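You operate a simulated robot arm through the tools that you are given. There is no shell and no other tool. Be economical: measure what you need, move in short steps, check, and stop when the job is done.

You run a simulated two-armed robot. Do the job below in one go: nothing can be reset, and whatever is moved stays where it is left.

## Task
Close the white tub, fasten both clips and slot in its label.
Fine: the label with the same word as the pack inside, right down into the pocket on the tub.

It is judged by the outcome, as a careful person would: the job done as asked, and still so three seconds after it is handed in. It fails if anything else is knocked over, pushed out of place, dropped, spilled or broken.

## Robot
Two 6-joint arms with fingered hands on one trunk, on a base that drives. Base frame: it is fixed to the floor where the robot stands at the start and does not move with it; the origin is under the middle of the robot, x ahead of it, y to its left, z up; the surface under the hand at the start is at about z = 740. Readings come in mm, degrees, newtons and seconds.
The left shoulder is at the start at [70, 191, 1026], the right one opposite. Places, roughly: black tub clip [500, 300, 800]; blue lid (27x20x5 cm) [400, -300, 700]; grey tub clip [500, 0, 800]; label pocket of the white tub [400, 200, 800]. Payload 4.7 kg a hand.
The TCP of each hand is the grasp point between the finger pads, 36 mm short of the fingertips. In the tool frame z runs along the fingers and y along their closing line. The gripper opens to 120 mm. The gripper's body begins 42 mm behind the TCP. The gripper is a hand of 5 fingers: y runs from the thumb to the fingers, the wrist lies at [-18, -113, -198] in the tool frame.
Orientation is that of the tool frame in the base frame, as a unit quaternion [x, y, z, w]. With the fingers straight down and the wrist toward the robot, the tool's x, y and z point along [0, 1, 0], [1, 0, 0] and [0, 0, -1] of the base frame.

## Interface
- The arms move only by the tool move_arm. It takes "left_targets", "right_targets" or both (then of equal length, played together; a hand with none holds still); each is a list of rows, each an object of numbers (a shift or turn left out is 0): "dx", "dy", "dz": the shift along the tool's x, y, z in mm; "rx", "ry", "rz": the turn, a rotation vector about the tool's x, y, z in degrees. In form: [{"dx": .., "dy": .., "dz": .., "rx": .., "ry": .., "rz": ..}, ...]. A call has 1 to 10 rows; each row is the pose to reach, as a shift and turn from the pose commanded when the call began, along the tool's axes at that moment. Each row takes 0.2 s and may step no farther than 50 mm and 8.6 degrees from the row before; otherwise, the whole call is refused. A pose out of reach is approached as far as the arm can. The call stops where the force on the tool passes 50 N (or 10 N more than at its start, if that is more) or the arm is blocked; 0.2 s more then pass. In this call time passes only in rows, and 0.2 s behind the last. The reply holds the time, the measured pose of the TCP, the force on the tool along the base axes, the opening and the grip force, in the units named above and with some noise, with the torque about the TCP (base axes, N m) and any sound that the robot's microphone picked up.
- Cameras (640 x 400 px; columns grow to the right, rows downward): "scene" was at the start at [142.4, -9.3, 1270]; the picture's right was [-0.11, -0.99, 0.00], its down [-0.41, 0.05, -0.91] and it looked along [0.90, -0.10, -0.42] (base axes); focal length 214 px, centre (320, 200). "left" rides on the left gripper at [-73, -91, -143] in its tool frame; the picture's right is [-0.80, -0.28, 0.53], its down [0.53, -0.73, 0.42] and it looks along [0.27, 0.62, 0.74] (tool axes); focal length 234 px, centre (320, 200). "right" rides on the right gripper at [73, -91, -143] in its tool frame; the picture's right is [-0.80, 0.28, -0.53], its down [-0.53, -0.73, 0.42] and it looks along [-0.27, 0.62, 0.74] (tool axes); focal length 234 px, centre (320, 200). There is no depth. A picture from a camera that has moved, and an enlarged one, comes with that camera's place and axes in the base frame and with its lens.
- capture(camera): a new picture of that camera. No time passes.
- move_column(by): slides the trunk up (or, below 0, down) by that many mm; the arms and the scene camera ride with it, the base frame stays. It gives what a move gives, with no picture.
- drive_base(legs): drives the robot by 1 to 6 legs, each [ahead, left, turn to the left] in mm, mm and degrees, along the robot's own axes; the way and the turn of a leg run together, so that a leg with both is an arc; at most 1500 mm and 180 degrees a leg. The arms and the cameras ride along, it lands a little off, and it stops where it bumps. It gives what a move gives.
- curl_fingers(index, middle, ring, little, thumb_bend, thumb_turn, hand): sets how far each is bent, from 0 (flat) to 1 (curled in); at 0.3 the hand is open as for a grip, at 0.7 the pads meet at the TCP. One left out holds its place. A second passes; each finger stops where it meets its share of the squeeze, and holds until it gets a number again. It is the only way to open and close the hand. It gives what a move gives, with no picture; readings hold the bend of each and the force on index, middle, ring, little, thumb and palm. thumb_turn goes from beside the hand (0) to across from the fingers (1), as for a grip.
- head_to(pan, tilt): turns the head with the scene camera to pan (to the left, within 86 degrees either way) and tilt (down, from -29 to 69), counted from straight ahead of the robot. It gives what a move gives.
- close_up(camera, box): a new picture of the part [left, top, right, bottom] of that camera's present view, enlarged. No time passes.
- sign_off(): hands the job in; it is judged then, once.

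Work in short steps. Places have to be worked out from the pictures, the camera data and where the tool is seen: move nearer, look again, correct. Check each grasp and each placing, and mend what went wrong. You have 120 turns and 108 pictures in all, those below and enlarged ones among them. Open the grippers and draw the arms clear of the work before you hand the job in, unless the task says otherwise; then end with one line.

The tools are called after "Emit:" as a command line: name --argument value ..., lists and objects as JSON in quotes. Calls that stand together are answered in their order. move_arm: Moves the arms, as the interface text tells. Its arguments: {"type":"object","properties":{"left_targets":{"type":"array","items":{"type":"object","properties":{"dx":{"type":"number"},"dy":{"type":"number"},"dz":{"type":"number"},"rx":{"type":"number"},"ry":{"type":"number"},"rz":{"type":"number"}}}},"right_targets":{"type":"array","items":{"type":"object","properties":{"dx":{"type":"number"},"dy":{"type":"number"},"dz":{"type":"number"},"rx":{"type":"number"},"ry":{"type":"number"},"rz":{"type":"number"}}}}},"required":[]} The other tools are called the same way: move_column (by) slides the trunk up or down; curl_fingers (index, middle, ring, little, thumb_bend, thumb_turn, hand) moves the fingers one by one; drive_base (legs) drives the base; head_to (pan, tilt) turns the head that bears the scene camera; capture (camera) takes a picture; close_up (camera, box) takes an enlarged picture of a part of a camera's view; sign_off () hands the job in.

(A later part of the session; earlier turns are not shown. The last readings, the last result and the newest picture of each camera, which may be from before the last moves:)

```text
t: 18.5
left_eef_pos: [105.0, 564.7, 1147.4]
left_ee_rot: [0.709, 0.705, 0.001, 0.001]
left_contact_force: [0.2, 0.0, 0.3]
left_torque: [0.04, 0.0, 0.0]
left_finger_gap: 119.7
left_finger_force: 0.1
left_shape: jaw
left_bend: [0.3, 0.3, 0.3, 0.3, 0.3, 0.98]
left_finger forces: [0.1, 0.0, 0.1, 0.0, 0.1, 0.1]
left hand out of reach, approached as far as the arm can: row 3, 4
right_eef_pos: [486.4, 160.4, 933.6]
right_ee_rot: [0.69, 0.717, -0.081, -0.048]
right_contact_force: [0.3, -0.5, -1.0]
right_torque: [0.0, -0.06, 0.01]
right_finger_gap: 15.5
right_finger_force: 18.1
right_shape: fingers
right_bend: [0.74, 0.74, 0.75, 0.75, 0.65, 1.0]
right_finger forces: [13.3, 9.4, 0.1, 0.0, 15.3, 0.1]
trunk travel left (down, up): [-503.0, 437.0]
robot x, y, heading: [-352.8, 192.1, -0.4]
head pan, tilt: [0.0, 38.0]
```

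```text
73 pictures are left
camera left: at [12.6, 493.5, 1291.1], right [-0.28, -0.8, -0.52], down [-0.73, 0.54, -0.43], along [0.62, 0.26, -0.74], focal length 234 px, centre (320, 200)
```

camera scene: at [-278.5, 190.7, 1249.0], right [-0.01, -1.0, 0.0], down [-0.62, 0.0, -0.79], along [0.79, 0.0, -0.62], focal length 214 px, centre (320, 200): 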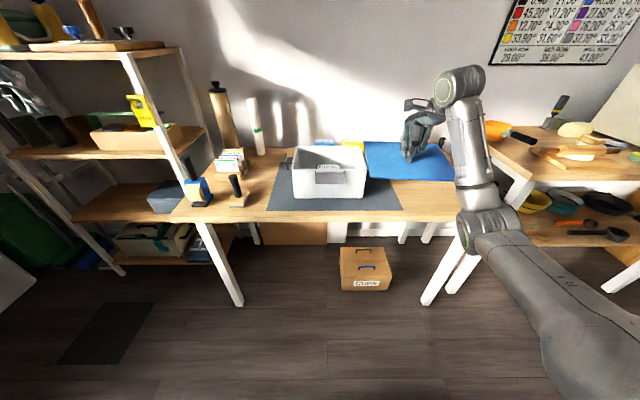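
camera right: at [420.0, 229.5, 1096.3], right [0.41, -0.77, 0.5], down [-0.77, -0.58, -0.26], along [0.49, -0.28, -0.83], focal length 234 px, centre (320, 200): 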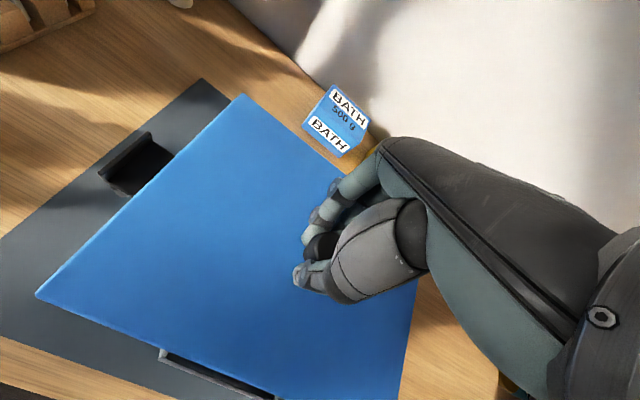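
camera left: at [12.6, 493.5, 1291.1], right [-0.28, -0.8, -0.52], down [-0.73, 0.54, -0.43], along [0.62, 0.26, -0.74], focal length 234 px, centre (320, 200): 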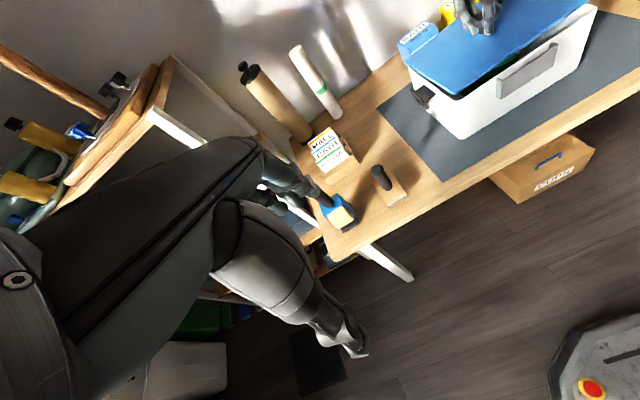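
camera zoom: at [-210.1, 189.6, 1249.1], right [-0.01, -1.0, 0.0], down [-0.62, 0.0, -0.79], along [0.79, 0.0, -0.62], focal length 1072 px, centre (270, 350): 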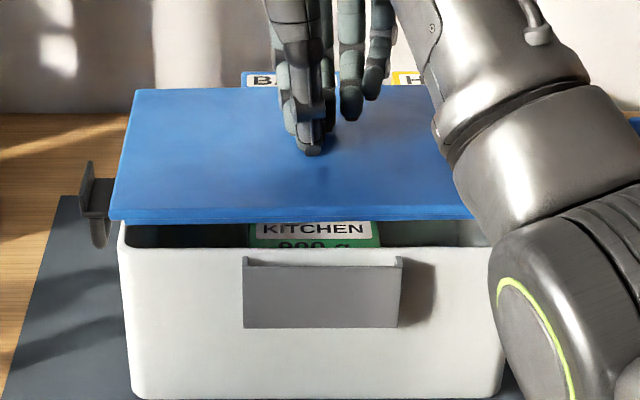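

Good view from the left camera; I zoom it.

Emit:
close_up --camera "left" --box '[390, 0, 610, 140]'

```text
2.86 times, centred on (500, 70) of left
camera zoom: at [12.6, 493.5, 1291.1], right [-0.28, -0.8, -0.52], down [-0.73, 0.54, -0.43], along [0.62, 0.26, -0.74], focal length 669 px, centre (-194, 571)
```

zoom: 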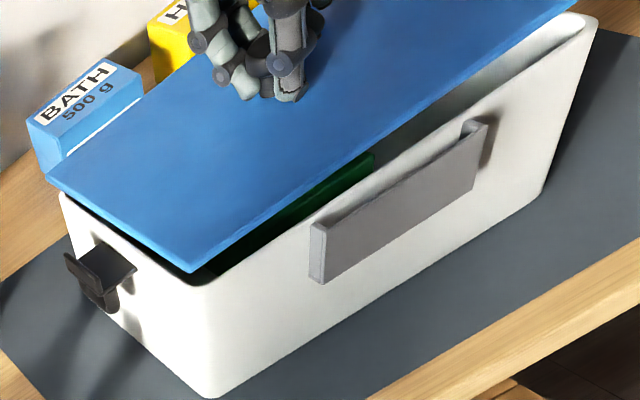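

Overhangs look about 5 mm on left, front and back. I lower 15 mm and check.

Emit:
move_arm --right_targets '[{"dx": 0, "dy": 1.4, "dz": 7.3}, {"dx": 0, "dy": 2.8, "dz": 14.7}]'

Emit:
close_up --camera "scene" --box '[270, 130, 390, 210]'

Emit:
close_up --camera "left" --box '[400, 0, 620, 138]'

```text
t: 19.1
left_eef_pos: [104.9, 564.8, 1147.3]
left_ee_rot: [0.709, 0.705, 0.0, 0.0]
left_contact_force: [-0.2, 0.4, 0.3]
left_torque: [-0.03, -0.02, -0.01]
left_finger_gap: 119.8
left_finger_force: 0.0
left_shape: jaw
left_bend: [0.3, 0.3, 0.3, 0.3, 0.3, 0.98]
left_finger forces: [0.0, 0.0, 0.1, 0.0, 0.0, 0.0]
right_eef_pos: [488.2, 160.7, 918.5]
right_ee_rot: [0.689, 0.718, -0.082, -0.048]
right_contact_force: [-0.4, 0.1, 0.4]
right_torque: [0.18, -0.09, -0.03]
right_finger_gap: 15.6
right_finger_force: 21.6
right_shape: fingers
right_bend: [0.74, 0.74, 0.75, 0.75, 0.65, 1.0]
right_finger forces: [17.8, 8.4, 0.0, 0.1, 17.2, 0.0]
trunk travel left (down, up): [-503.0, 437.0]
robot x, y, heading: [-346.9, 187.9, -0.2]
head pan, tilt: [0.0, 38.0]
```

```text
5.00 times, centred on (330, 170) of scene
camera zoom: at [-209.7, 189.8, 1249.1], right [-0.01, -1.0, 0.0], down [-0.62, 0.0, -0.79], along [0.79, 0.0, -0.62], focal length 1072 px, centre (270, 350)
```

zoom: 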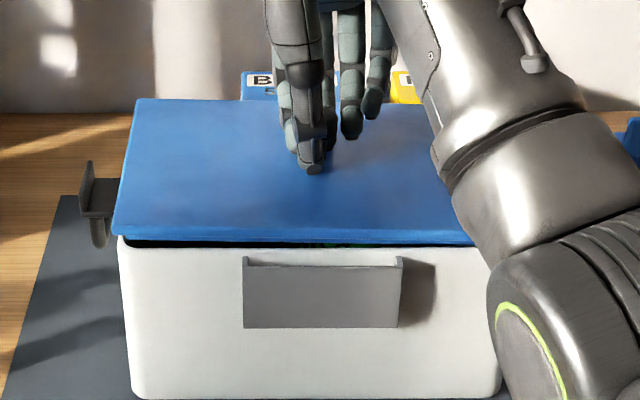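

```text
2.90 times, centred on (510, 69) of left
camera zoom: at [13.1, 494.0, 1291.1], right [-0.28, -0.8, -0.52], down [-0.73, 0.54, -0.43], along [0.62, 0.26, -0.74], focal length 679 px, centre (-231, 580)
```

zoom: 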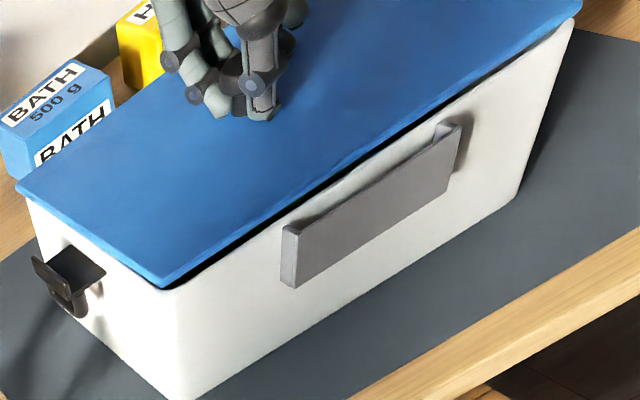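

Close to seating with slight contact at the left. I lower another 8 mm in small steps.

Emit:
move_arm --right_targets '[{"dy": 0.7, "dz": 3.9}, {"dy": 1.4, "dz": 7.8}]'

Emit:
close_up --camera "scene" --box '[270, 130, 390, 210]'

Emit:
close_up --camera "left" --box '[400, 0, 620, 138]'

```text
t: 19.7
left_eef_pos: [104.4, 564.8, 1148.2]
left_ee_rot: [0.709, 0.705, -0.001, 0.001]
left_contact_force: [1.0, 0.5, -0.2]
left_torque: [0.0, -0.03, -0.01]
left_finger_gap: 119.6
left_finger_force: 0.2
left_shape: jaw
left_bend: [0.3, 0.3, 0.3, 0.3, 0.3, 0.98]
left_finger forces: [0.1, 0.0, 0.0, 0.0, 0.0, 0.0]
right_eef_pos: [486.9, 159.5, 916.0]
right_ee_rot: [0.69, 0.718, -0.078, -0.045]
right_contact_force: [5.3, 0.0, 18.8]
right_torque: [0.15, -0.33, -0.07]
right_finger_gap: 15.3
right_finger_force: 29.5
right_shape: fingers
right_bend: [0.74, 0.74, 0.75, 0.75, 0.65, 1.0]
right_finger forces: [29.7, 10.1, 0.0, 0.0, 19.0, 0.0]
trunk travel left (down, up): [-503.0, 437.0]
robot x, y, heading: [-347.5, 187.6, -0.5]
head pan, tilt: [0.0, 38.0]
```

```text
5.00 times, centred on (330, 170) of scene
camera zoom: at [-211.9, 190.1, 1249.7], right [-0.01, -1.0, 0.0], down [-0.61, 0.0, -0.79], along [0.79, 0.0, -0.61], focal length 1072 px, centre (270, 350)
```

zoom: 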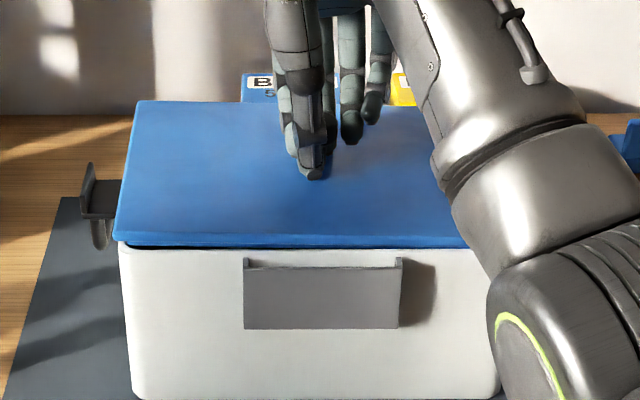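

```text
2.90 times, centred on (510, 69) of left
camera zoom: at [10.9, 494.4, 1292.0], right [-0.28, -0.8, -0.53], down [-0.73, 0.54, -0.43], along [0.62, 0.26, -0.74], focal length 679 px, centre (-231, 580)
```

zoom: 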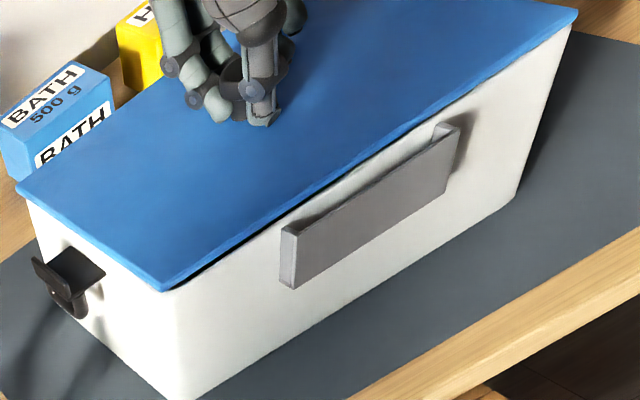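

Contact of ~19 N, lid almost flat on the rim. I open the hand to let it settle.

Emit:
curl_fingers --hand "right" --index 0.35 --middle 0.35 --ring 0.35 --little 0.35 --thumb_bend 0.35

Emit:
close_up --camera "scene" --box '[270, 130, 390, 210]'

Emit:
close_up --camera "left" --box '[400, 0, 620, 138]'

```text
t: 20.7
left_eef_pos: [99.0, 565.2, 1150.2]
left_ee_rot: [0.709, 0.705, 0.002, 0.003]
left_contact_force: [0.4, -0.9, -0.1]
left_torque: [-0.01, -0.01, 0.0]
left_finger_gap: 119.4
left_finger_force: 0.2
left_shape: jaw
left_bend: [0.3, 0.3, 0.3, 0.3, 0.3, 0.98]
left_finger forces: [0.1, 0.0, 0.0, 0.0, 0.0, 0.1]
right_eef_pos: [482.4, 160.2, 919.9]
right_ee_rot: [0.69, 0.719, -0.077, -0.043]
right_contact_force: [-11.2, -0.2, 40.2]
right_torque: [-0.36, -0.72, -0.09]
right_finger_gap: 67.2
right_finger_force: 19.7
right_shape: fingers
right_bend: [0.76, 0.39, 0.4, 0.35, 0.35, 0.98]
right_finger forces: [13.8, 12.2, 13.8, 0.0, 0.0, 0.1]
trunk travel left (down, up): [-503.0, 437.0]
robot x, y, heading: [-346.2, 192.9, -0.2]
head pan, tilt: [0.0, 38.0]
```

```text
5.00 times, centred on (330, 170) of scene
camera zoom: at [-216.9, 190.3, 1250.0], right [-0.01, -1.0, 0.0], down [-0.61, 0.0, -0.79], along [0.79, 0.0, -0.61], focal length 1072 px, centre (270, 350)
```

zoom: 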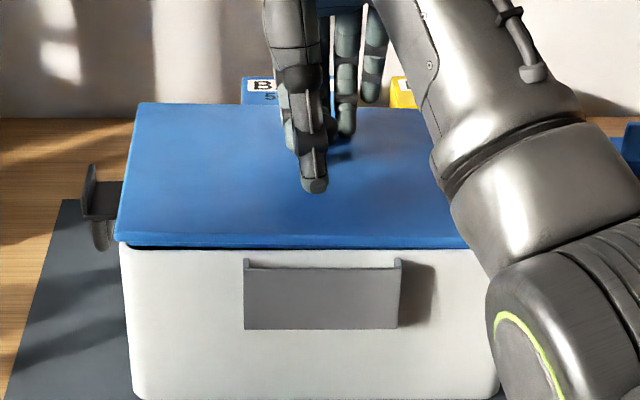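

```text
2.90 times, centred on (510, 69) of left
camera zoom: at [5.8, 494.5, 1293.3], right [-0.28, -0.8, -0.53], down [-0.73, 0.54, -0.43], along [0.63, 0.26, -0.73], focal length 679 px, centre (-231, 580)
```

zoom: 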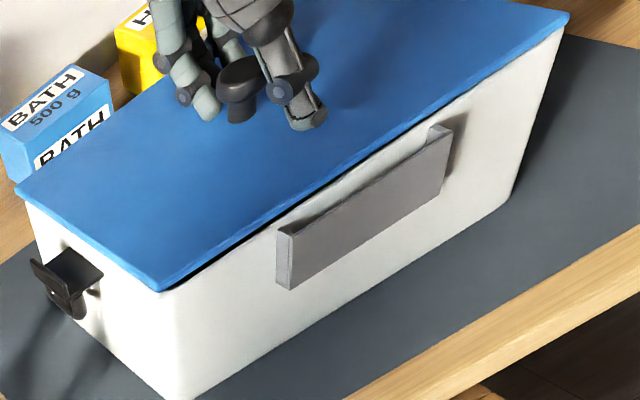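

The fingers now press on the lid top, so I raise the hand 10 mm first and see whether the index comes free.

Emit:
move_arm --right_targets '[{"dy": -1.8, "dz": -10}]'

Emit:
close_up --camera "right" --box '[200, 130, 440, 370]'

```text
t: 21.1
left_eef_pos: [101.1, 564.7, 1148.7]
left_ee_rot: [0.709, 0.705, 0.001, 0.003]
left_contact_force: [-0.5, -0.2, -0.4]
left_torque: [-0.01, 0.03, 0.02]
left_finger_gap: 119.9
left_finger_force: 0.0
left_shape: jaw
left_bend: [0.3, 0.3, 0.3, 0.3, 0.3, 0.98]
left_finger forces: [0.0, 0.0, 0.0, 0.0, 0.1, 0.0]
right_eef_pos: [483.0, 160.6, 923.0]
right_ee_rot: [0.69, 0.718, -0.081, -0.047]
right_contact_force: [-8.7, 0.3, 23.7]
right_torque: [0.11, -0.36, -0.01]
right_finger_gap: 73.9
right_finger_force: 11.1
right_shape: fingers
right_bend: [0.74, 0.39, 0.36, 0.35, 0.35, 0.98]
right_finger forces: [11.5, 9.9, 1.7, 0.0, 0.0, 0.1]
trunk travel left (down, up): [-503.0, 437.0]
robot x, y, heading: [-344.7, 191.9, -0.1]
head pan, tilt: [0.0, 38.0]
```

```text
1.67 times, centred on (320, 250) of right
camera zoom: at [416.2, 236.9, 1078.2], right [0.4, -0.77, 0.5], down [-0.77, -0.58, -0.26], along [0.49, -0.28, -0.83], focal length 390 px, centre (320, 117)
```

zoom: 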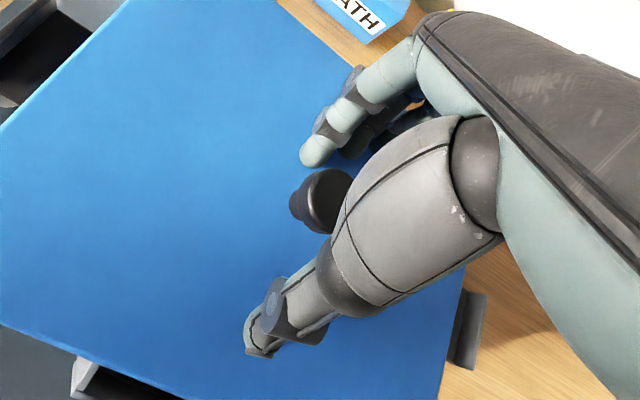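

The knob is free; I raise the hand well clear.

Emit:
move_arm --right_targets '[{"dy": -3.6, "dz": -20}, {"dy": -9, "dz": -50}, {"dy": -16, "dz": -90}]'

Emit:
close_up --camera "scene" --box '[270, 130, 390, 210]'

Emit:
capture --camera "right"

Emit:
close_up --camera "left" --box '[400, 0, 620, 138]'

```text
t: 21.9
left_eef_pos: [104.4, 564.8, 1147.8]
left_ee_rot: [0.709, 0.705, 0.0, 0.002]
left_contact_force: [0.1, 0.5, -0.5]
left_torque: [0.01, 0.0, -0.01]
left_finger_gap: 119.8
left_finger_force: 0.0
left_shape: jaw
left_bend: [0.3, 0.3, 0.3, 0.3, 0.3, 0.98]
left_finger forces: [0.0, 0.1, 0.0, 0.0, 0.1, 0.0]
right_eef_pos: [487.7, 163.2, 1011.6]
right_ee_rot: [0.69, 0.718, -0.082, -0.048]
right_contact_force: [-0.1, 0.4, -1.1]
right_torque: [-0.03, 0.0, 0.01]
right_finger_gap: 107.5
right_finger_force: 0.1
right_shape: fingers
right_bend: [0.35, 0.35, 0.35, 0.35, 0.35, 0.98]
right_finger forces: [0.1, 0.1, 0.0, 0.0, 0.0, 0.0]
trunk travel left (down, up): [-503.0, 437.0]
robot x, y, heading: [-347.5, 190.6, -0.5]
head pan, tilt: [0.0, 38.0]
```

```text
5.00 times, centred on (330, 170) of scene
camera zoom: at [-210.5, 190.5, 1248.9], right [-0.01, -1.0, 0.0], down [-0.62, 0.0, -0.79], along [0.79, 0.0, -0.62], focal length 1072 px, centre (270, 350)
```

zoom: 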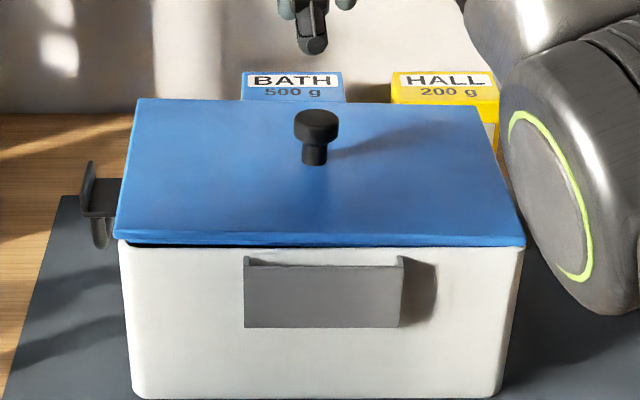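

```text
63 pictures are left
camera right: at [421.1, 241.2, 1165.1], right [0.41, -0.77, 0.5], down [-0.77, -0.58, -0.26], along [0.49, -0.28, -0.83], focal length 234 px, centre (320, 200)
```

right: 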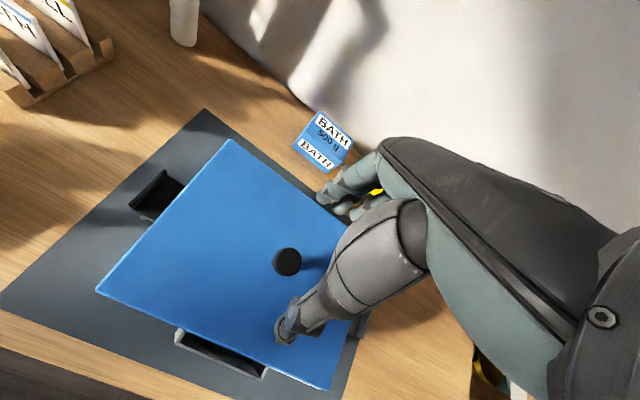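

```text
2.90 times, centred on (510, 69) of left
camera zoom: at [12.3, 494.8, 1291.0], right [-0.28, -0.8, -0.52], down [-0.73, 0.54, -0.43], along [0.62, 0.26, -0.74], focal length 679 px, centre (-231, 580)
```

zoom: 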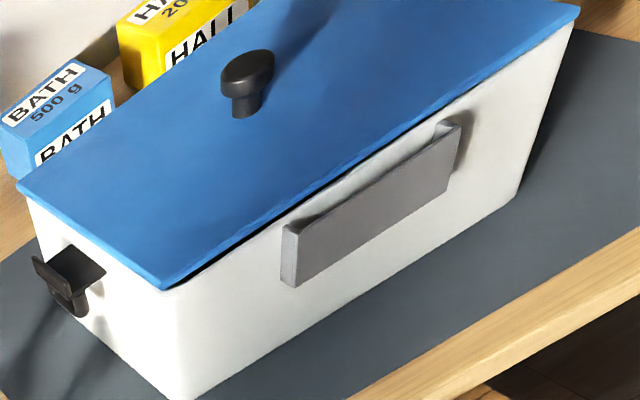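

The front-left corner still stands a few mm proud. I zoom tightly to see where the lip is caught.

Emit:
close_up --camera "scene" --box '[285, 165, 335, 195]'

Emit:
close_up --camera "scene" --box '[330, 165, 380, 195]'

Emit:
close_up --camera "left" --box '[395, 50, 475, 110]'

```text
12.80 times, centred on (310, 180) of scene
camera zoom: at [-210.5, 190.5, 1248.9], right [-0.01, -1.0, 0.0], down [-0.62, 0.0, -0.79], along [0.79, 0.0, -0.62], focal length 2745 px, centre (448, 456)
```

zoom: 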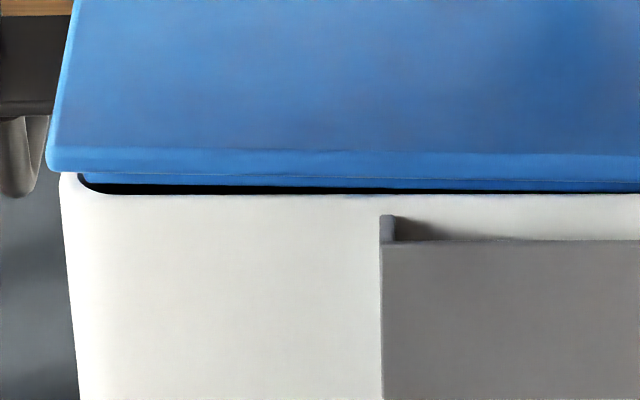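

```text
12.80 times, centred on (355, 180) of scene
camera zoom: at [-210.5, 190.5, 1248.9], right [-0.01, -1.0, 0.0], down [-0.62, 0.0, -0.79], along [0.79, 0.0, -0.62], focal length 2745 px, centre (-128, 456)
```

zoom: 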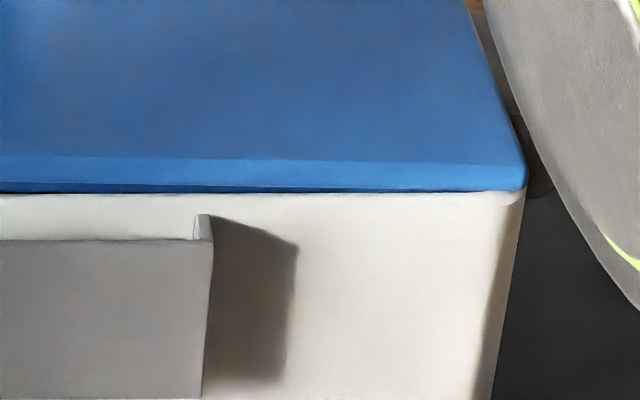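

```text
6.67 times, centred on (435, 80) of left
camera zoom: at [12.3, 494.8, 1291.0], right [-0.28, -0.8, -0.52], down [-0.73, 0.54, -0.43], along [0.62, 0.26, -0.74], focal length 1561 px, centre (-447, 1000)
```

zoom: 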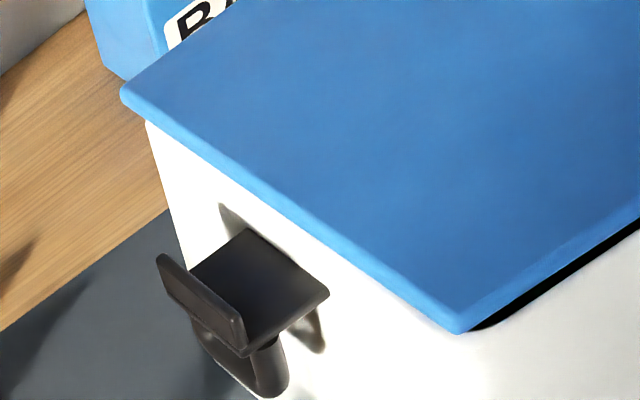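

The lid's lip is riding on the left wall; it needs about 1.5–2 mm to the right. I regrip the knob and nudge it right with slight down pressure.

Emit:
move_arm --right_targets '[{"dx": -1, "dy": 8, "dz": 45}, {"dx": -3, "dy": 16, "dz": 88}]'

Emit:
curl_fingers --hand "right" --index 0.72 --middle 0.72 --ring 0.4 --little 0.3 --thumb_bend 0.72

Emit:
close_up --camera "scene" --box '[270, 130, 390, 210]'

```text
t: 22.5
left_eef_pos: [101.6, 565.1, 1150.4]
left_ee_rot: [0.71, 0.705, 0.001, 0.001]
left_contact_force: [-1.0, -0.5, 0.3]
left_torque: [-0.01, -0.05, 0.0]
left_finger_gap: 119.8
left_finger_force: 0.1
left_shape: jaw
left_bend: [0.3, 0.3, 0.3, 0.3, 0.3, 0.98]
left_finger forces: [0.0, 0.1, 0.0, 0.0, 0.0, 0.1]
right_eef_pos: [485.9, 157.0, 928.5]
right_ee_rot: [0.69, 0.718, -0.078, -0.045]
right_contact_force: [2.7, 0.3, 16.9]
right_torque: [-0.12, -1.12, -0.02]
right_finger_gap: 108.1
right_finger_force: 8.6
right_shape: fingers
right_bend: [0.35, 0.33, 0.35, 0.35, 0.35, 0.98]
right_finger forces: [0.7, 16.3, 0.0, 0.0, 0.0, 0.0]
trunk travel left (down, up): [-503.0, 437.0]
robot x, y, heading: [-349.5, 191.0, -0.3]
head pan, tilt: [0.0, 38.0]
```

```text
t: 23.5
left_eef_pos: [103.4, 566.2, 1147.9]
left_ee_rot: [0.709, 0.705, 0.0, 0.002]
left_contact_force: [-0.4, 0.1, 0.2]
left_torque: [0.06, 0.0, -0.01]
left_finger_gap: 119.7
left_finger_force: 0.0
left_shape: jaw
left_bend: [0.3, 0.3, 0.3, 0.3, 0.3, 0.98]
left_finger forces: [0.0, 0.1, 0.1, 0.0, 0.0, 0.0]
right_eef_pos: [486.0, 158.9, 929.3]
right_ee_rot: [0.69, 0.718, -0.078, -0.045]
right_contact_force: [8.4, 3.4, 32.8]
right_torque: [-0.24, -2.63, 0.21]
right_finger_gap: 26.3
right_finger_force: 28.9
right_shape: fingers
right_bend: [0.61, 0.34, 0.4, 0.3, 0.63, 1.0]
right_finger forces: [8.9, 37.8, 0.0, 0.0, 10.8, 0.1]
trunk travel left (down, up): [-503.0, 437.0]
robot x, y, heading: [-346.2, 193.5, -0.3]
head pan, tilt: [0.0, 38.0]
```

```text
5.00 times, centred on (330, 170) of scene
camera zoom: at [-213.7, 190.8, 1249.6], right [-0.01, -1.0, 0.0], down [-0.61, 0.0, -0.79], along [0.79, 0.0, -0.61], focal length 1072 px, centre (270, 350)
```

zoom: 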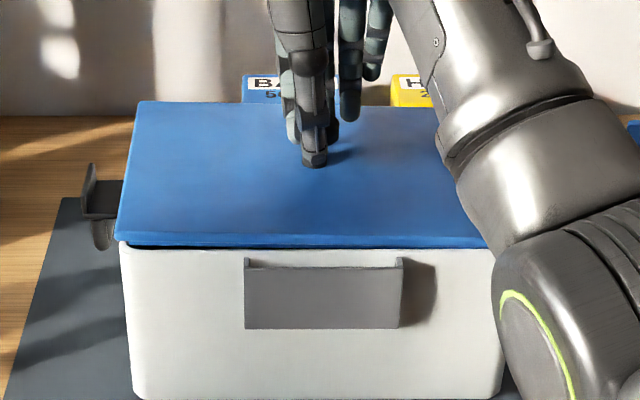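

Index and thumb hold the knob. I drag −y by 4 mm.

Emit:
move_arm --right_targets '[{"dx": -2}, {"dx": -4}]'

Emit:
close_up --camera "scene" --box '[285, 165, 335, 195]'

```text
t: 24.1
left_eef_pos: [102.7, 565.6, 1149.1]
left_ee_rot: [0.71, 0.705, 0.001, 0.002]
left_contact_force: [0.9, -0.2, -1.1]
left_torque: [0.06, 0.01, -0.01]
left_finger_gap: 119.8
left_finger_force: 0.0
left_shape: jaw
left_bend: [0.3, 0.3, 0.3, 0.3, 0.3, 0.98]
left_finger forces: [0.1, 0.0, 0.0, 0.0, 0.1, 0.0]
right_eef_pos: [484.5, 153.6, 925.0]
right_ee_rot: [0.689, 0.719, -0.082, -0.047]
right_contact_force: [-0.3, 7.5, 21.2]
right_torque: [-0.04, -1.25, 0.09]
right_finger_gap: 26.3
right_finger_force: 24.5
right_shape: fingers
right_bend: [0.71, 0.39, 0.4, 0.3, 0.63, 1.0]
right_finger forces: [10.0, 24.9, 0.1, 0.0, 13.7, 0.0]
trunk travel left (down, up): [-503.0, 437.0]
robot x, y, heading: [-346.3, 191.5, -0.2]
head pan, tilt: [0.0, 38.0]
```

```text
12.80 times, centred on (310, 180) of scene
camera zoom: at [-212.8, 190.9, 1249.1], right [-0.01, -1.0, 0.0], down [-0.61, 0.0, -0.79], along [0.79, 0.0, -0.61], focal length 2745 px, centre (448, 456)
```

zoom: 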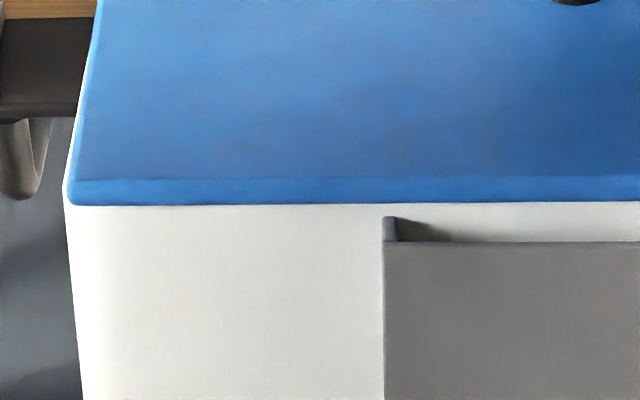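

The lid dropped in — no gap now. I open the hand and rise.

Emit:
curl_fingers --hand "right" --index 0.2 --middle 0.2 --ring 0.2 --little 0.2 --thumb_bend 0.3

Emit:
move_arm --right_targets '[{"dy": -2, "dz": -12}, {"dy": -9, "dz": -50}, {"dy": -17, "dz": -95}, {"dx": -40, "dy": -22, "dz": -120}, {"dx": -85, "dy": -24, "dz": -130}, {"dx": -130, "dy": -24, "dz": -130}, {"dx": -175, "dy": -24, "dz": -130}, {"dx": -220, "dy": -24, "dz": -130}, {"dx": -265, "dy": -24, "dz": -130}]'

Emit:
close_up --camera "scene" --box '[265, 120, 395, 220]'

```text
t: 25.1
left_eef_pos: [103.6, 565.3, 1149.0]
left_ee_rot: [0.709, 0.705, 0.001, 0.002]
left_contact_force: [0.4, 0.5, 0.8]
left_torque: [0.0, 0.02, -0.06]
left_finger_gap: 119.8
left_finger_force: 0.0
left_shape: jaw
left_bend: [0.3, 0.3, 0.3, 0.3, 0.3, 0.98]
left_finger forces: [0.0, 0.0, 0.0, 0.1, 0.0, 0.1]
right_eef_pos: [485.8, 151.1, 924.6]
right_ee_rot: [0.69, 0.718, -0.08, -0.047]
right_contact_force: [-5.0, -1.9, 15.9]
right_torque: [-0.16, -1.13, -0.14]
right_finger_gap: 139.7
right_finger_force: 8.3
right_shape: fingers
right_bend: [0.2, 0.22, 0.2, 0.2, 0.3, 0.98]
right_finger forces: [0.0, 15.9, 0.1, 0.0, 0.0, 0.0]
trunk travel left (down, up): [-503.0, 437.0]
robot x, y, heading: [-346.5, 190.8, -0.8]
head pan, tilt: [0.0, 38.0]
```

```text
t: 27.1
left_eef_pos: [105.2, 563.6, 1147.8]
left_ee_rot: [0.709, 0.705, 0.0, -0.001]
left_contact_force: [-0.1, 0.2, 0.7]
left_torque: [0.06, -0.02, -0.01]
left_finger_gap: 119.9
left_finger_force: 0.1
left_shape: jaw
left_bend: [0.3, 0.3, 0.3, 0.3, 0.3, 0.98]
left_finger forces: [0.1, 0.0, 0.0, 0.0, 0.1, 0.0]
right_eef_pos: [500.1, -108.0, 1065.8]
right_ee_rot: [0.689, 0.719, -0.081, -0.047]
right_contact_force: [0.3, 0.2, -0.7]
right_torque: [0.05, -0.01, 0.02]
right_finger_gap: 139.9
right_finger_force: 0.0
right_shape: fingers
right_bend: [0.2, 0.2, 0.2, 0.2, 0.3, 0.98]
right_finger forces: [0.0, 0.0, 0.1, 0.1, 0.0, 0.0]
trunk travel left (down, up): [-503.0, 437.0]
robot x, y, heading: [-343.0, 191.8, -0.3]
head pan, tilt: [0.0, 38.0]
```

```text
4.00 times, centred on (330, 170) of scene
camera zoom: at [-210.0, 188.3, 1249.0], right [-0.01, -1.0, 0.0], down [-0.62, 0.0, -0.79], along [0.79, 0.0, -0.62], focal length 858 px, centre (280, 320)
```

zoom: 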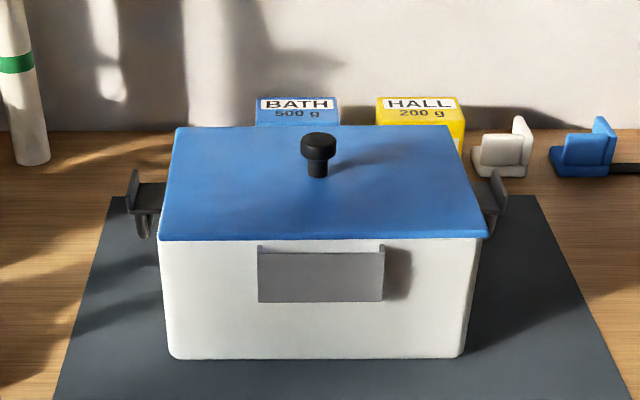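

The lid is fully seated. Now the clips: look at the grey one through the right camera, and the black one through the scene camera.

Emit:
capture --camera "right"

Emit:
close_up --camera "scene" --box '[286, 155, 316, 175]'

Emit:
close_up --camera "scene" --box '[360, 155, 390, 175]'

Emit:
close_up --camera "left" --box '[400, 70, 440, 110]'

```text
55 pictures are left
camera right: at [432.1, -31.6, 1219.1], right [0.41, -0.77, 0.5], down [-0.77, -0.58, -0.26], along [0.49, -0.28, -0.83], focal length 234 px, centre (320, 200)
```

right: 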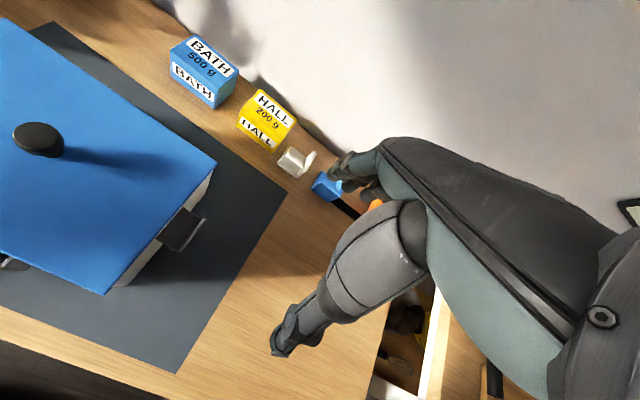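

```text
16.00 times, centred on (301, 165) of scene
camera zoom: at [-210.0, 188.3, 1249.0], right [-0.01, -1.0, 0.0], down [-0.62, 0.0, -0.79], along [0.79, 0.0, -0.62], focal length 3432 px, centre (624, 760)
```

zoom: 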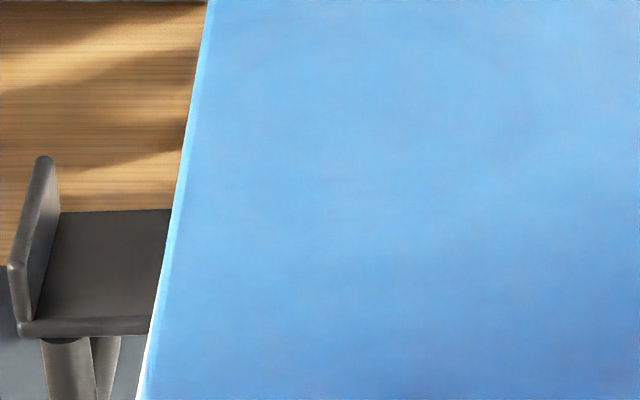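

```text
16.00 times, centred on (375, 165) of scene
camera zoom: at [-210.0, 188.3, 1249.0], right [-0.01, -1.0, 0.0], down [-0.62, 0.0, -0.79], along [0.79, 0.0, -0.62], focal length 3432 px, centre (-560, 760)
```

zoom: 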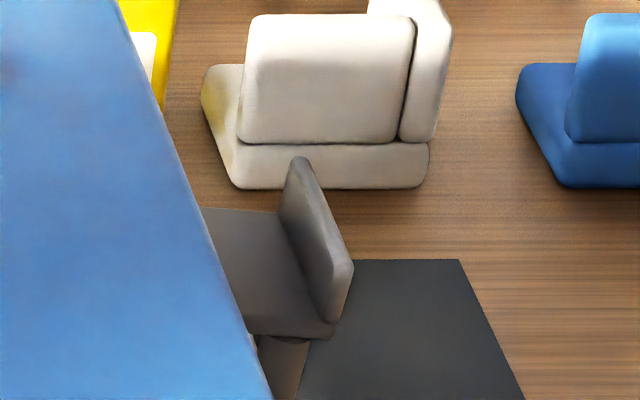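

```text
10.00 times, centred on (420, 90) of left
camera zoom: at [12.8, 492.5, 1291.5], right [-0.28, -0.8, -0.53], down [-0.73, 0.54, -0.42], along [0.62, 0.26, -0.74], focal length 2342 px, centre (-680, 1300)
```

zoom: 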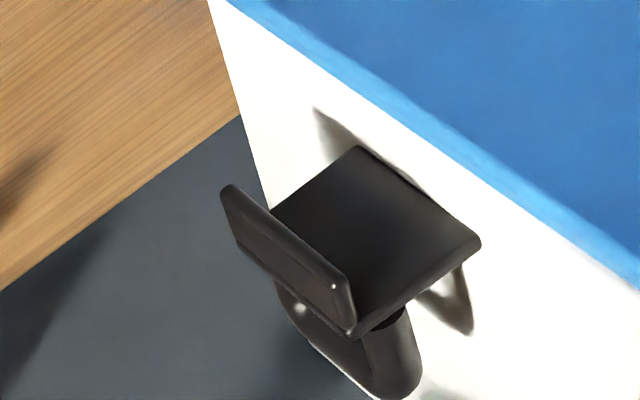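

Black clip: plate at z≈847, flap at x 448–497, y≈320, up to z≈870, hinged at the wall. It has to be swung up and inward over the lid. I bring the left hand over to the outside of it, high first.

Emit:
move_arm --left_targets '[{"dx": -18, "dy": 34, "dz": 20}, {"dx": -36, "dy": 68, "dz": 40}, {"dx": -54, "dy": 102, "dz": 60}, {"dx": -72, "dy": 136, "dz": 80}, {"dx": -90, "dy": 170, "dz": 100}, {"dx": -108, "dy": 204, "dz": 120}, {"dx": -126, "dy": 238, "dz": 140}, {"dx": -144, "dy": 272, "dz": 160}, {"dx": -160, "dy": 306, "dz": 185}]'

Emit:
capture --camera "left"

Emit:
close_up --camera "scene" --box '[225, 100, 345, 200]'

```text
t: 29.1
left_eef_pos: [192.9, 614.2, 992.9]
left_ee_rot: [0.71, 0.705, 0.0, 0.001]
left_contact_force: [-0.5, -0.4, -0.4]
left_torque: [0.0, 0.0, 0.01]
left_finger_gap: 119.7
left_finger_force: 0.0
left_shape: jaw
left_bend: [0.3, 0.3, 0.3, 0.3, 0.3, 0.98]
left_finger forces: [0.0, 0.0, 0.0, 0.0, 0.0, 0.1]
left hand out of reach, approached as far as the arm can: row 1, 2, 3, 4, 5, 6, 7, 8, 9
right_eef_pos: [500.4, -106.2, 1064.4]
right_ee_rot: [0.69, 0.718, -0.081, -0.048]
right_contact_force: [0.3, -0.2, 0.1]
right_torque: [-0.01, 0.01, 0.03]
right_finger_gap: 139.8
right_finger_force: 0.1
right_shape: fingers
right_bend: [0.2, 0.2, 0.2, 0.2, 0.3, 0.98]
right_finger forces: [0.0, 0.0, 0.0, 0.0, 0.0, 0.0]
trunk travel left (down, up): [-503.0, 437.0]
robot x, y, heading: [-344.5, 193.2, -0.2]
head pan, tilt: [0.0, 38.0]
```

```text
51 pictures are left
camera left: at [100.4, 543.0, 1136.3], right [-0.28, -0.8, -0.52], down [-0.73, 0.54, -0.43], along [0.62, 0.26, -0.74], focal length 234 px, centre (320, 200)
```

left: 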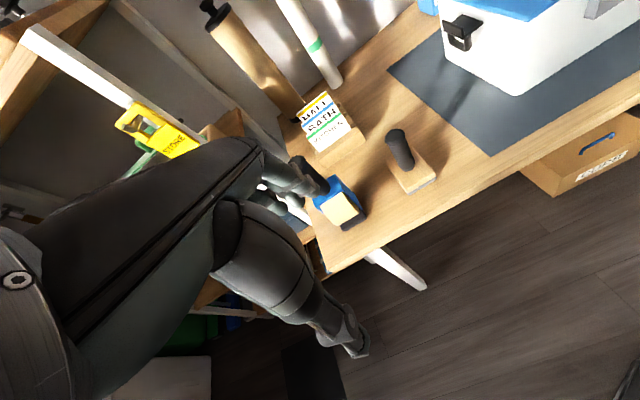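

```text
4.00 times, centred on (285, 150) of scene
camera zoom: at [-209.4, 190.3, 1249.0], right [-0.01, -1.0, 0.0], down [-0.62, 0.0, -0.79], along [0.79, 0.0, -0.62], focal length 858 px, centre (460, 400)
```

zoom: 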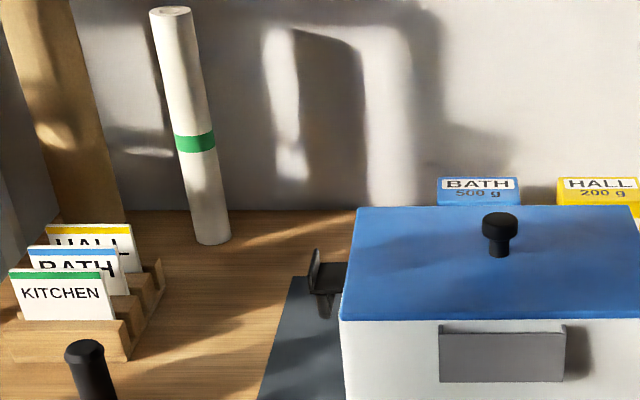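

The left arm was inside its near limit. I extend it forward first, then sideways.

Emit:
move_arm --left_targets '[{"dy": 45}, {"dy": 90}, {"dy": 135}, {"dy": 180}, {"dx": -30, "dy": 212}, {"dx": -72, "dy": 220}, {"dx": -114, "dy": 220}, {"dx": -156, "dy": 220}, {"dx": -198, "dy": 220}]'

Emit:
capture --camera "left"

```text
t: 31.1
left_eef_pos: [208.3, 630.1, 1005.4]
left_ee_rot: [0.709, 0.705, 0.001, 0.001]
left_contact_force: [-0.7, -0.1, -0.6]
left_torque: [0.01, -0.02, 0.0]
left_finger_gap: 119.9
left_finger_force: 0.0
left_shape: jaw
left_bend: [0.3, 0.3, 0.3, 0.3, 0.3, 0.98]
left_finger forces: [0.0, 0.0, 0.0, 0.0, 0.0, 0.0]
left hand out of reach, approached as far as the arm can: row 1, 2, 3, 4, 5, 6, 7, 8, 9
right_eef_pos: [498.9, -106.1, 1065.3]
right_ee_rot: [0.69, 0.718, -0.081, -0.048]
right_contact_force: [0.2, -0.2, 0.3]
right_torque: [-0.03, -0.01, -0.01]
right_finger_gap: 139.9
right_finger_force: 0.0
right_shape: fingers
right_bend: [0.2, 0.2, 0.2, 0.2, 0.3, 0.98]
right_finger forces: [0.0, 0.1, 0.0, 0.0, 0.0, 0.1]
trunk travel left (down, up): [-503.0, 437.0]
robot x, y, heading: [-347.4, 189.2, -0.4]
head pan, tilt: [0.0, 38.0]
```

```text
49 pictures are left
camera left: at [115.5, 558.9, 1149.1], right [-0.28, -0.8, -0.52], down [-0.73, 0.54, -0.43], along [0.62, 0.26, -0.74], focal length 234 px, centre (320, 200)
```

left: 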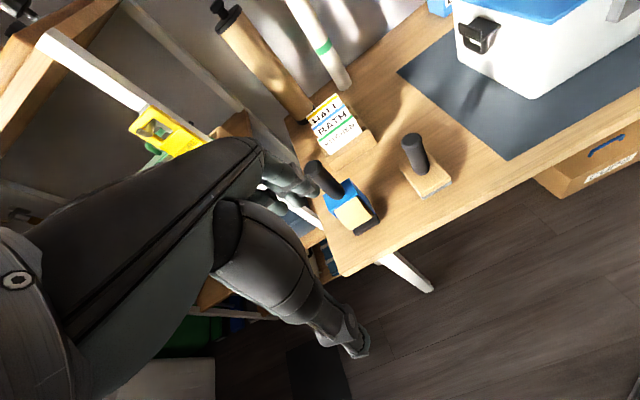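

Stuck in a poor arm configuration. I go back up and out toward the earlier pose and then extend forward at that height.

Emit:
move_arm --left_targets '[{"dx": 20, "dy": -17, "dz": -40}, {"dx": 40, "dy": -34, "dz": -80}, {"dx": 60, "dy": -50, "dz": -120}, {"dx": 76, "dy": -66, "dz": -160}, {"dx": 76, "dy": -26, "dz": -175}, {"dx": 76, "dy": 20, "dz": -175}, {"dx": 76, "dy": 65, "dz": -175}, {"dx": 76, "dy": 110, "dz": -175}, {"dx": 76, "dy": 155, "dz": -175}]'

```text
t: 33.1
left_eef_pos: [258.3, 746.3, 1153.5]
left_ee_rot: [0.709, 0.705, 0.001, 0.0]
left_contact_force: [0.6, -0.1, -0.4]
left_torque: [-0.02, 0.0, 0.0]
left_finger_gap: 120.1
left_finger_force: 0.1
left_shape: jaw
left_bend: [0.3, 0.3, 0.3, 0.3, 0.3, 0.98]
left_finger forces: [0.1, 0.0, 0.0, 0.0, 0.0, 0.0]
left hand out of reach, approached as far as the arm can: row 7, 8, 9
right_eef_pos: [500.4, -105.7, 1066.1]
right_ee_rot: [0.69, 0.717, -0.082, -0.047]
right_contact_force: [-0.2, -0.6, -0.3]
right_torque: [0.01, -0.01, 0.01]
right_finger_gap: 139.9
right_finger_force: 0.2
right_shape: fingers
right_bend: [0.2, 0.2, 0.2, 0.2, 0.3, 0.98]
right_finger forces: [0.1, 0.1, 0.0, 0.0, 0.1, 0.1]
trunk travel left (down, up): [-503.0, 437.0]
robot x, y, heading: [-347.9, 188.4, -0.4]
head pan, tilt: [0.0, 38.0]
```

The reach limit is tied to the hand being high relative to the shoulder. I raise the trunk 150 mm so the hand works lower relative to it, and then try to come down and forward.

Emit:
move_column --by 150

Emit:
move_arm --left_targets '[{"dz": 48}, {"dz": 96}, {"dz": 144}, {"dz": 192}, {"dz": 240}, {"dz": 280}, {"dy": 30, "dx": -20, "dz": 300}, {"dy": 60, "dx": -50, "dz": 300}, {"dy": 90, "dx": -85, "dz": 300}, {"dy": 120, "dx": -120, "dz": 300}]'

```text
t: 34.9
left_eef_pos: [257.8, 746.3, 1303.4]
left_ee_rot: [0.709, 0.705, 0.001, 0.001]
left_contact_force: [0.0, 0.0, -0.7]
left_torque: [-0.01, 0.0, 0.04]
left_finger_gap: 119.9
left_finger_force: 0.1
left_shape: jaw
left_bend: [0.3, 0.3, 0.3, 0.3, 0.3, 0.98]
left_finger forces: [0.0, 0.1, 0.0, 0.1, 0.0, 0.1]
right_eef_pos: [499.8, -106.9, 1215.0]
right_ee_rot: [0.689, 0.718, -0.081, -0.048]
right_contact_force: [-0.2, -0.5, -0.9]
right_torque: [0.02, 0.01, -0.01]
right_finger_gap: 140.0
right_finger_force: 0.0
right_shape: fingers
right_bend: [0.2, 0.2, 0.2, 0.2, 0.3, 0.98]
right_finger forces: [0.1, 0.1, 0.0, 0.0, 0.1, 0.0]
trunk travel left (down, up): [-653.0, 287.0]
robot x, y, heading: [-346.7, 189.9, 0.0]
head pan, tilt: [0.0, 38.0]
```

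```text
t: 37.1
left_eef_pos: [249.2, 713.1, 1034.8]
left_ee_rot: [0.71, 0.705, 0.001, 0.001]
left_contact_force: [-0.7, -0.5, -0.1]
left_torque: [0.03, 0.01, 0.01]
left_finger_gap: 120.0
left_finger_force: 0.0
left_shape: jaw
left_bend: [0.3, 0.3, 0.3, 0.3, 0.3, 0.98]
left_finger forces: [0.1, 0.0, 0.0, 0.0, 0.1, 0.0]
left hand out of reach, approached as far as the arm can: row 6, 7, 8, 9, 10
right_eef_pos: [499.2, -106.9, 1215.8]
right_ee_rot: [0.69, 0.718, -0.081, -0.048]
right_contact_force: [-0.3, -0.4, 0.1]
right_torque: [0.0, 0.0, 0.0]
right_finger_gap: 139.9
right_finger_force: 0.0
right_shape: fingers
right_bend: [0.2, 0.2, 0.2, 0.2, 0.3, 0.98]
right_finger forces: [0.0, 0.0, 0.0, 0.1, 0.1, 0.0]
trunk travel left (down, up): [-653.0, 287.0]
robot x, y, heading: [-346.0, 187.4, -0.3]
head pan, tilt: [0.0, 38.0]
```

I try moving purely outward from here, away from the near limit.

Emit:
move_arm --left_targets '[{"dy": 20, "dz": -40}, {"dy": 45, "dz": -60}, {"dy": 90, "dz": -60}, {"dy": 135, "dz": -60}, {"dy": 180, "dz": -60}]'

Emit:
capture --camera "scene"

```text
t: 38.3
left_eef_pos: [279.3, 744.0, 1112.5]
left_ee_rot: [0.71, 0.704, -0.001, 0.002]
left_contact_force: [0.5, -0.3, -0.3]
left_torque: [0.02, 0.01, 0.01]
left_finger_gap: 119.8
left_finger_force: 0.1
left_shape: jaw
left_bend: [0.3, 0.3, 0.3, 0.3, 0.3, 0.98]
left_finger forces: [0.1, 0.0, 0.0, 0.1, 0.0, 0.0]
left hand out of reach, approached as far as the arm can: row 1, 2, 3, 4, 5
right_eef_pos: [499.3, -106.6, 1215.3]
right_ee_rot: [0.69, 0.717, -0.082, -0.048]
right_contact_force: [0.3, 1.1, 0.7]
right_torque: [-0.03, 0.01, 0.03]
right_finger_gap: 139.8
right_finger_force: 0.0
right_shape: fingers
right_bend: [0.2, 0.2, 0.2, 0.2, 0.3, 0.98]
right_finger forces: [0.1, 0.0, 0.1, 0.0, 0.0, 0.0]
trunk travel left (down, up): [-653.0, 287.0]
robot x, y, heading: [-348.4, 188.7, -0.3]
head pan, tilt: [0.0, 38.0]
```

```text
48 pictures are left
camera scene: at [-209.5, 190.2, 1399.0], right [-0.01, -1.0, 0.0], down [-0.62, 0.0, -0.79], along [0.79, 0.0, -0.62], focal length 214 px, centre (320, 200)
```

scene: 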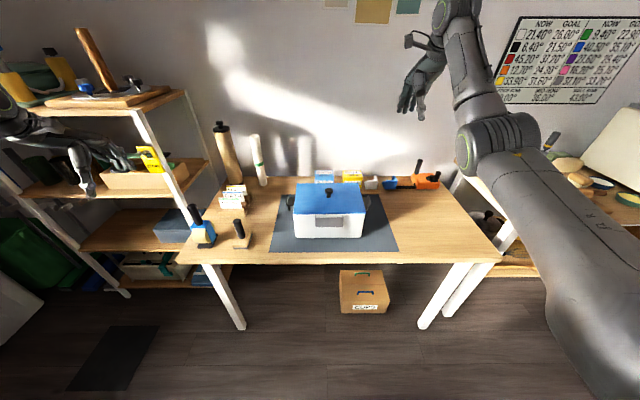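

The left arm is in an awkward configuration; the right arm works well, so I'll do the work with the right hand. I lower the trunk back, curl the fingers to a beak, and position straight-down just outside the grey clip.

Emit:
move_column --by -150

Emit:
curl_fingers --hand "right" --index 0.7 --middle 0.7 --ring 0.7 --little 0.7 --thumb_bend 0.6

Emit:
move_arm --right_targets '[{"dx": 13, "dy": -2, "dz": 35, "rx": -3.5, "ry": 0.9, "rz": 0.8}, {"dx": 26, "dy": -4, "dz": 70, "rx": -7, "ry": 1.8, "rz": 1.6}, {"dx": 38, "dy": -6, "dz": 106, "rx": -10.5, "ry": 2.7, "rz": 2.3}]'

Emit:
capture --camera "right"

Emit:
close_up --camera "scene" --box '[320, 80, 440, 190]'

```text
t: 40.0
left_eef_pos: [278.9, 742.8, 963.5]
left_ee_rot: [0.709, 0.705, 0.001, 0.001]
left_contact_force: [-0.9, -0.1, 0.2]
left_torque: [0.02, 0.0, 0.01]
left_finger_gap: 119.8
left_finger_force: 0.0
left_shape: jaw
left_bend: [0.3, 0.3, 0.3, 0.3, 0.3, 0.98]
left_finger forces: [0.1, 0.0, 0.0, 0.1, 0.0, 0.1]
right_eef_pos: [499.9, -107.9, 1066.4]
right_ee_rot: [0.69, 0.717, -0.081, -0.048]
right_contact_force: [0.0, 0.4, 0.1]
right_torque: [0.01, -0.01, -0.01]
right_finger_gap: 140.0
right_finger_force: 0.0
right_shape: fingers
right_bend: [0.2, 0.2, 0.2, 0.2, 0.3, 0.98]
right_finger forces: [0.0, 0.1, 0.0, 0.1, 0.1, 0.0]
trunk travel left (down, up): [-503.0, 437.0]
robot x, y, heading: [-350.2, 188.8, -0.1]
head pan, tilt: [0.0, 38.0]
```

```text
t: 41.0
left_eef_pos: [279.2, 743.6, 961.7]
left_ee_rot: [0.709, 0.705, -0.001, 0.001]
left_contact_force: [0.9, 0.4, 0.8]
left_torque: [-0.02, -0.06, 0.0]
left_finger_gap: 120.1
left_finger_force: 0.1
left_shape: jaw
left_bend: [0.3, 0.3, 0.3, 0.3, 0.3, 0.98]
left_finger forces: [0.0, 0.0, 0.0, 0.0, 0.0, 0.0]
right_eef_pos: [500.5, -105.8, 1065.2]
right_ee_rot: [0.69, 0.717, -0.082, -0.048]
right_contact_force: [0.2, -0.4, 0.4]
right_torque: [0.01, 0.02, 0.01]
right_finger_gap: 18.9
right_finger_force: 0.1
right_shape: fingers
right_bend: [0.7, 0.7, 0.7, 0.7, 0.6, 1.0]
right_finger forces: [0.0, 0.0, 0.0, 0.1, 0.1, 0.0]
trunk travel left (down, up): [-503.0, 437.0]
robot x, y, heading: [-346.8, 191.5, -0.3]
head pan, tilt: [0.0, 38.0]
```

```text
t: 41.8
left_eef_pos: [279.2, 743.6, 962.6]
left_ee_rot: [0.71, 0.704, 0.002, 0.0]
left_contact_force: [-0.4, 0.1, 0.0]
left_torque: [0.04, 0.05, -0.02]
left_finger_gap: 119.9
left_finger_force: 0.0
left_shape: jaw
left_bend: [0.3, 0.3, 0.3, 0.3, 0.3, 0.98]
left_finger forces: [0.1, 0.0, 0.1, 0.1, 0.1, 0.0]
right_eef_pos: [472.6, -73.1, 961.8]
right_ee_rot: [0.707, 0.707, 0.0, 0.0]
right_contact_force: [-0.6, -0.8, 0.1]
right_torque: [-0.02, -0.03, 0.02]
right_finger_gap: 19.1
right_finger_force: 0.0
right_shape: fingers
right_bend: [0.7, 0.7, 0.7, 0.7, 0.6, 1.0]
right_finger forces: [0.1, 0.0, 0.0, 0.0, 0.1, 0.1]
trunk travel left (down, up): [-503.0, 437.0]
robot x, y, heading: [-344.2, 187.5, -0.4]
head pan, tilt: [0.0, 38.0]
```

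```text
47 pictures are left
camera right: at [381.1, -0.5, 1104.1], right [0.28, -0.8, 0.52], down [-0.73, -0.53, -0.42], along [0.62, -0.27, -0.74], focal length 234 px, centre (320, 200)
```

right: 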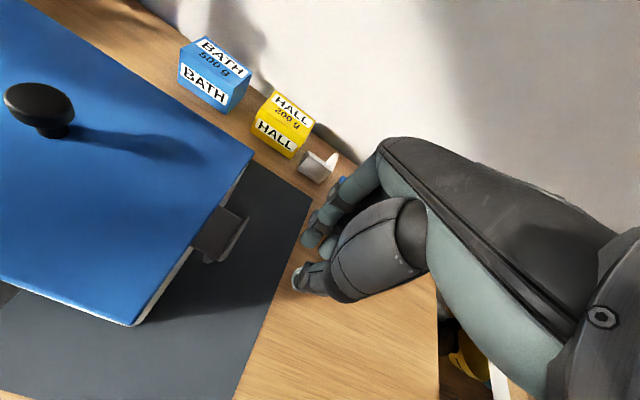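

```text
3.64 times, centred on (380, 135) of scene
camera zoom: at [-209.0, 189.5, 1249.0], right [-0.01, -1.0, 0.0], down [-0.62, 0.0, -0.79], along [0.79, 0.0, -0.62], focal length 780 px, centre (102, 436)
```

zoom: 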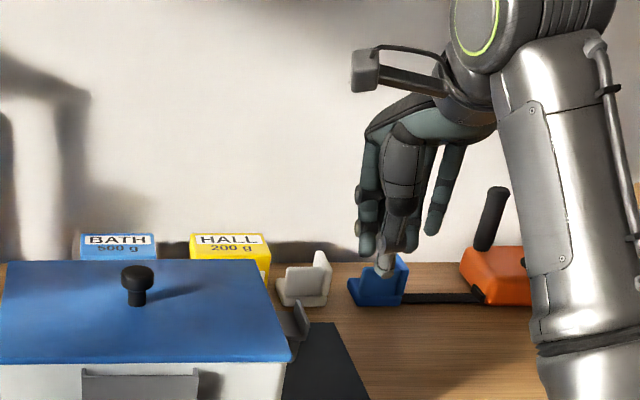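

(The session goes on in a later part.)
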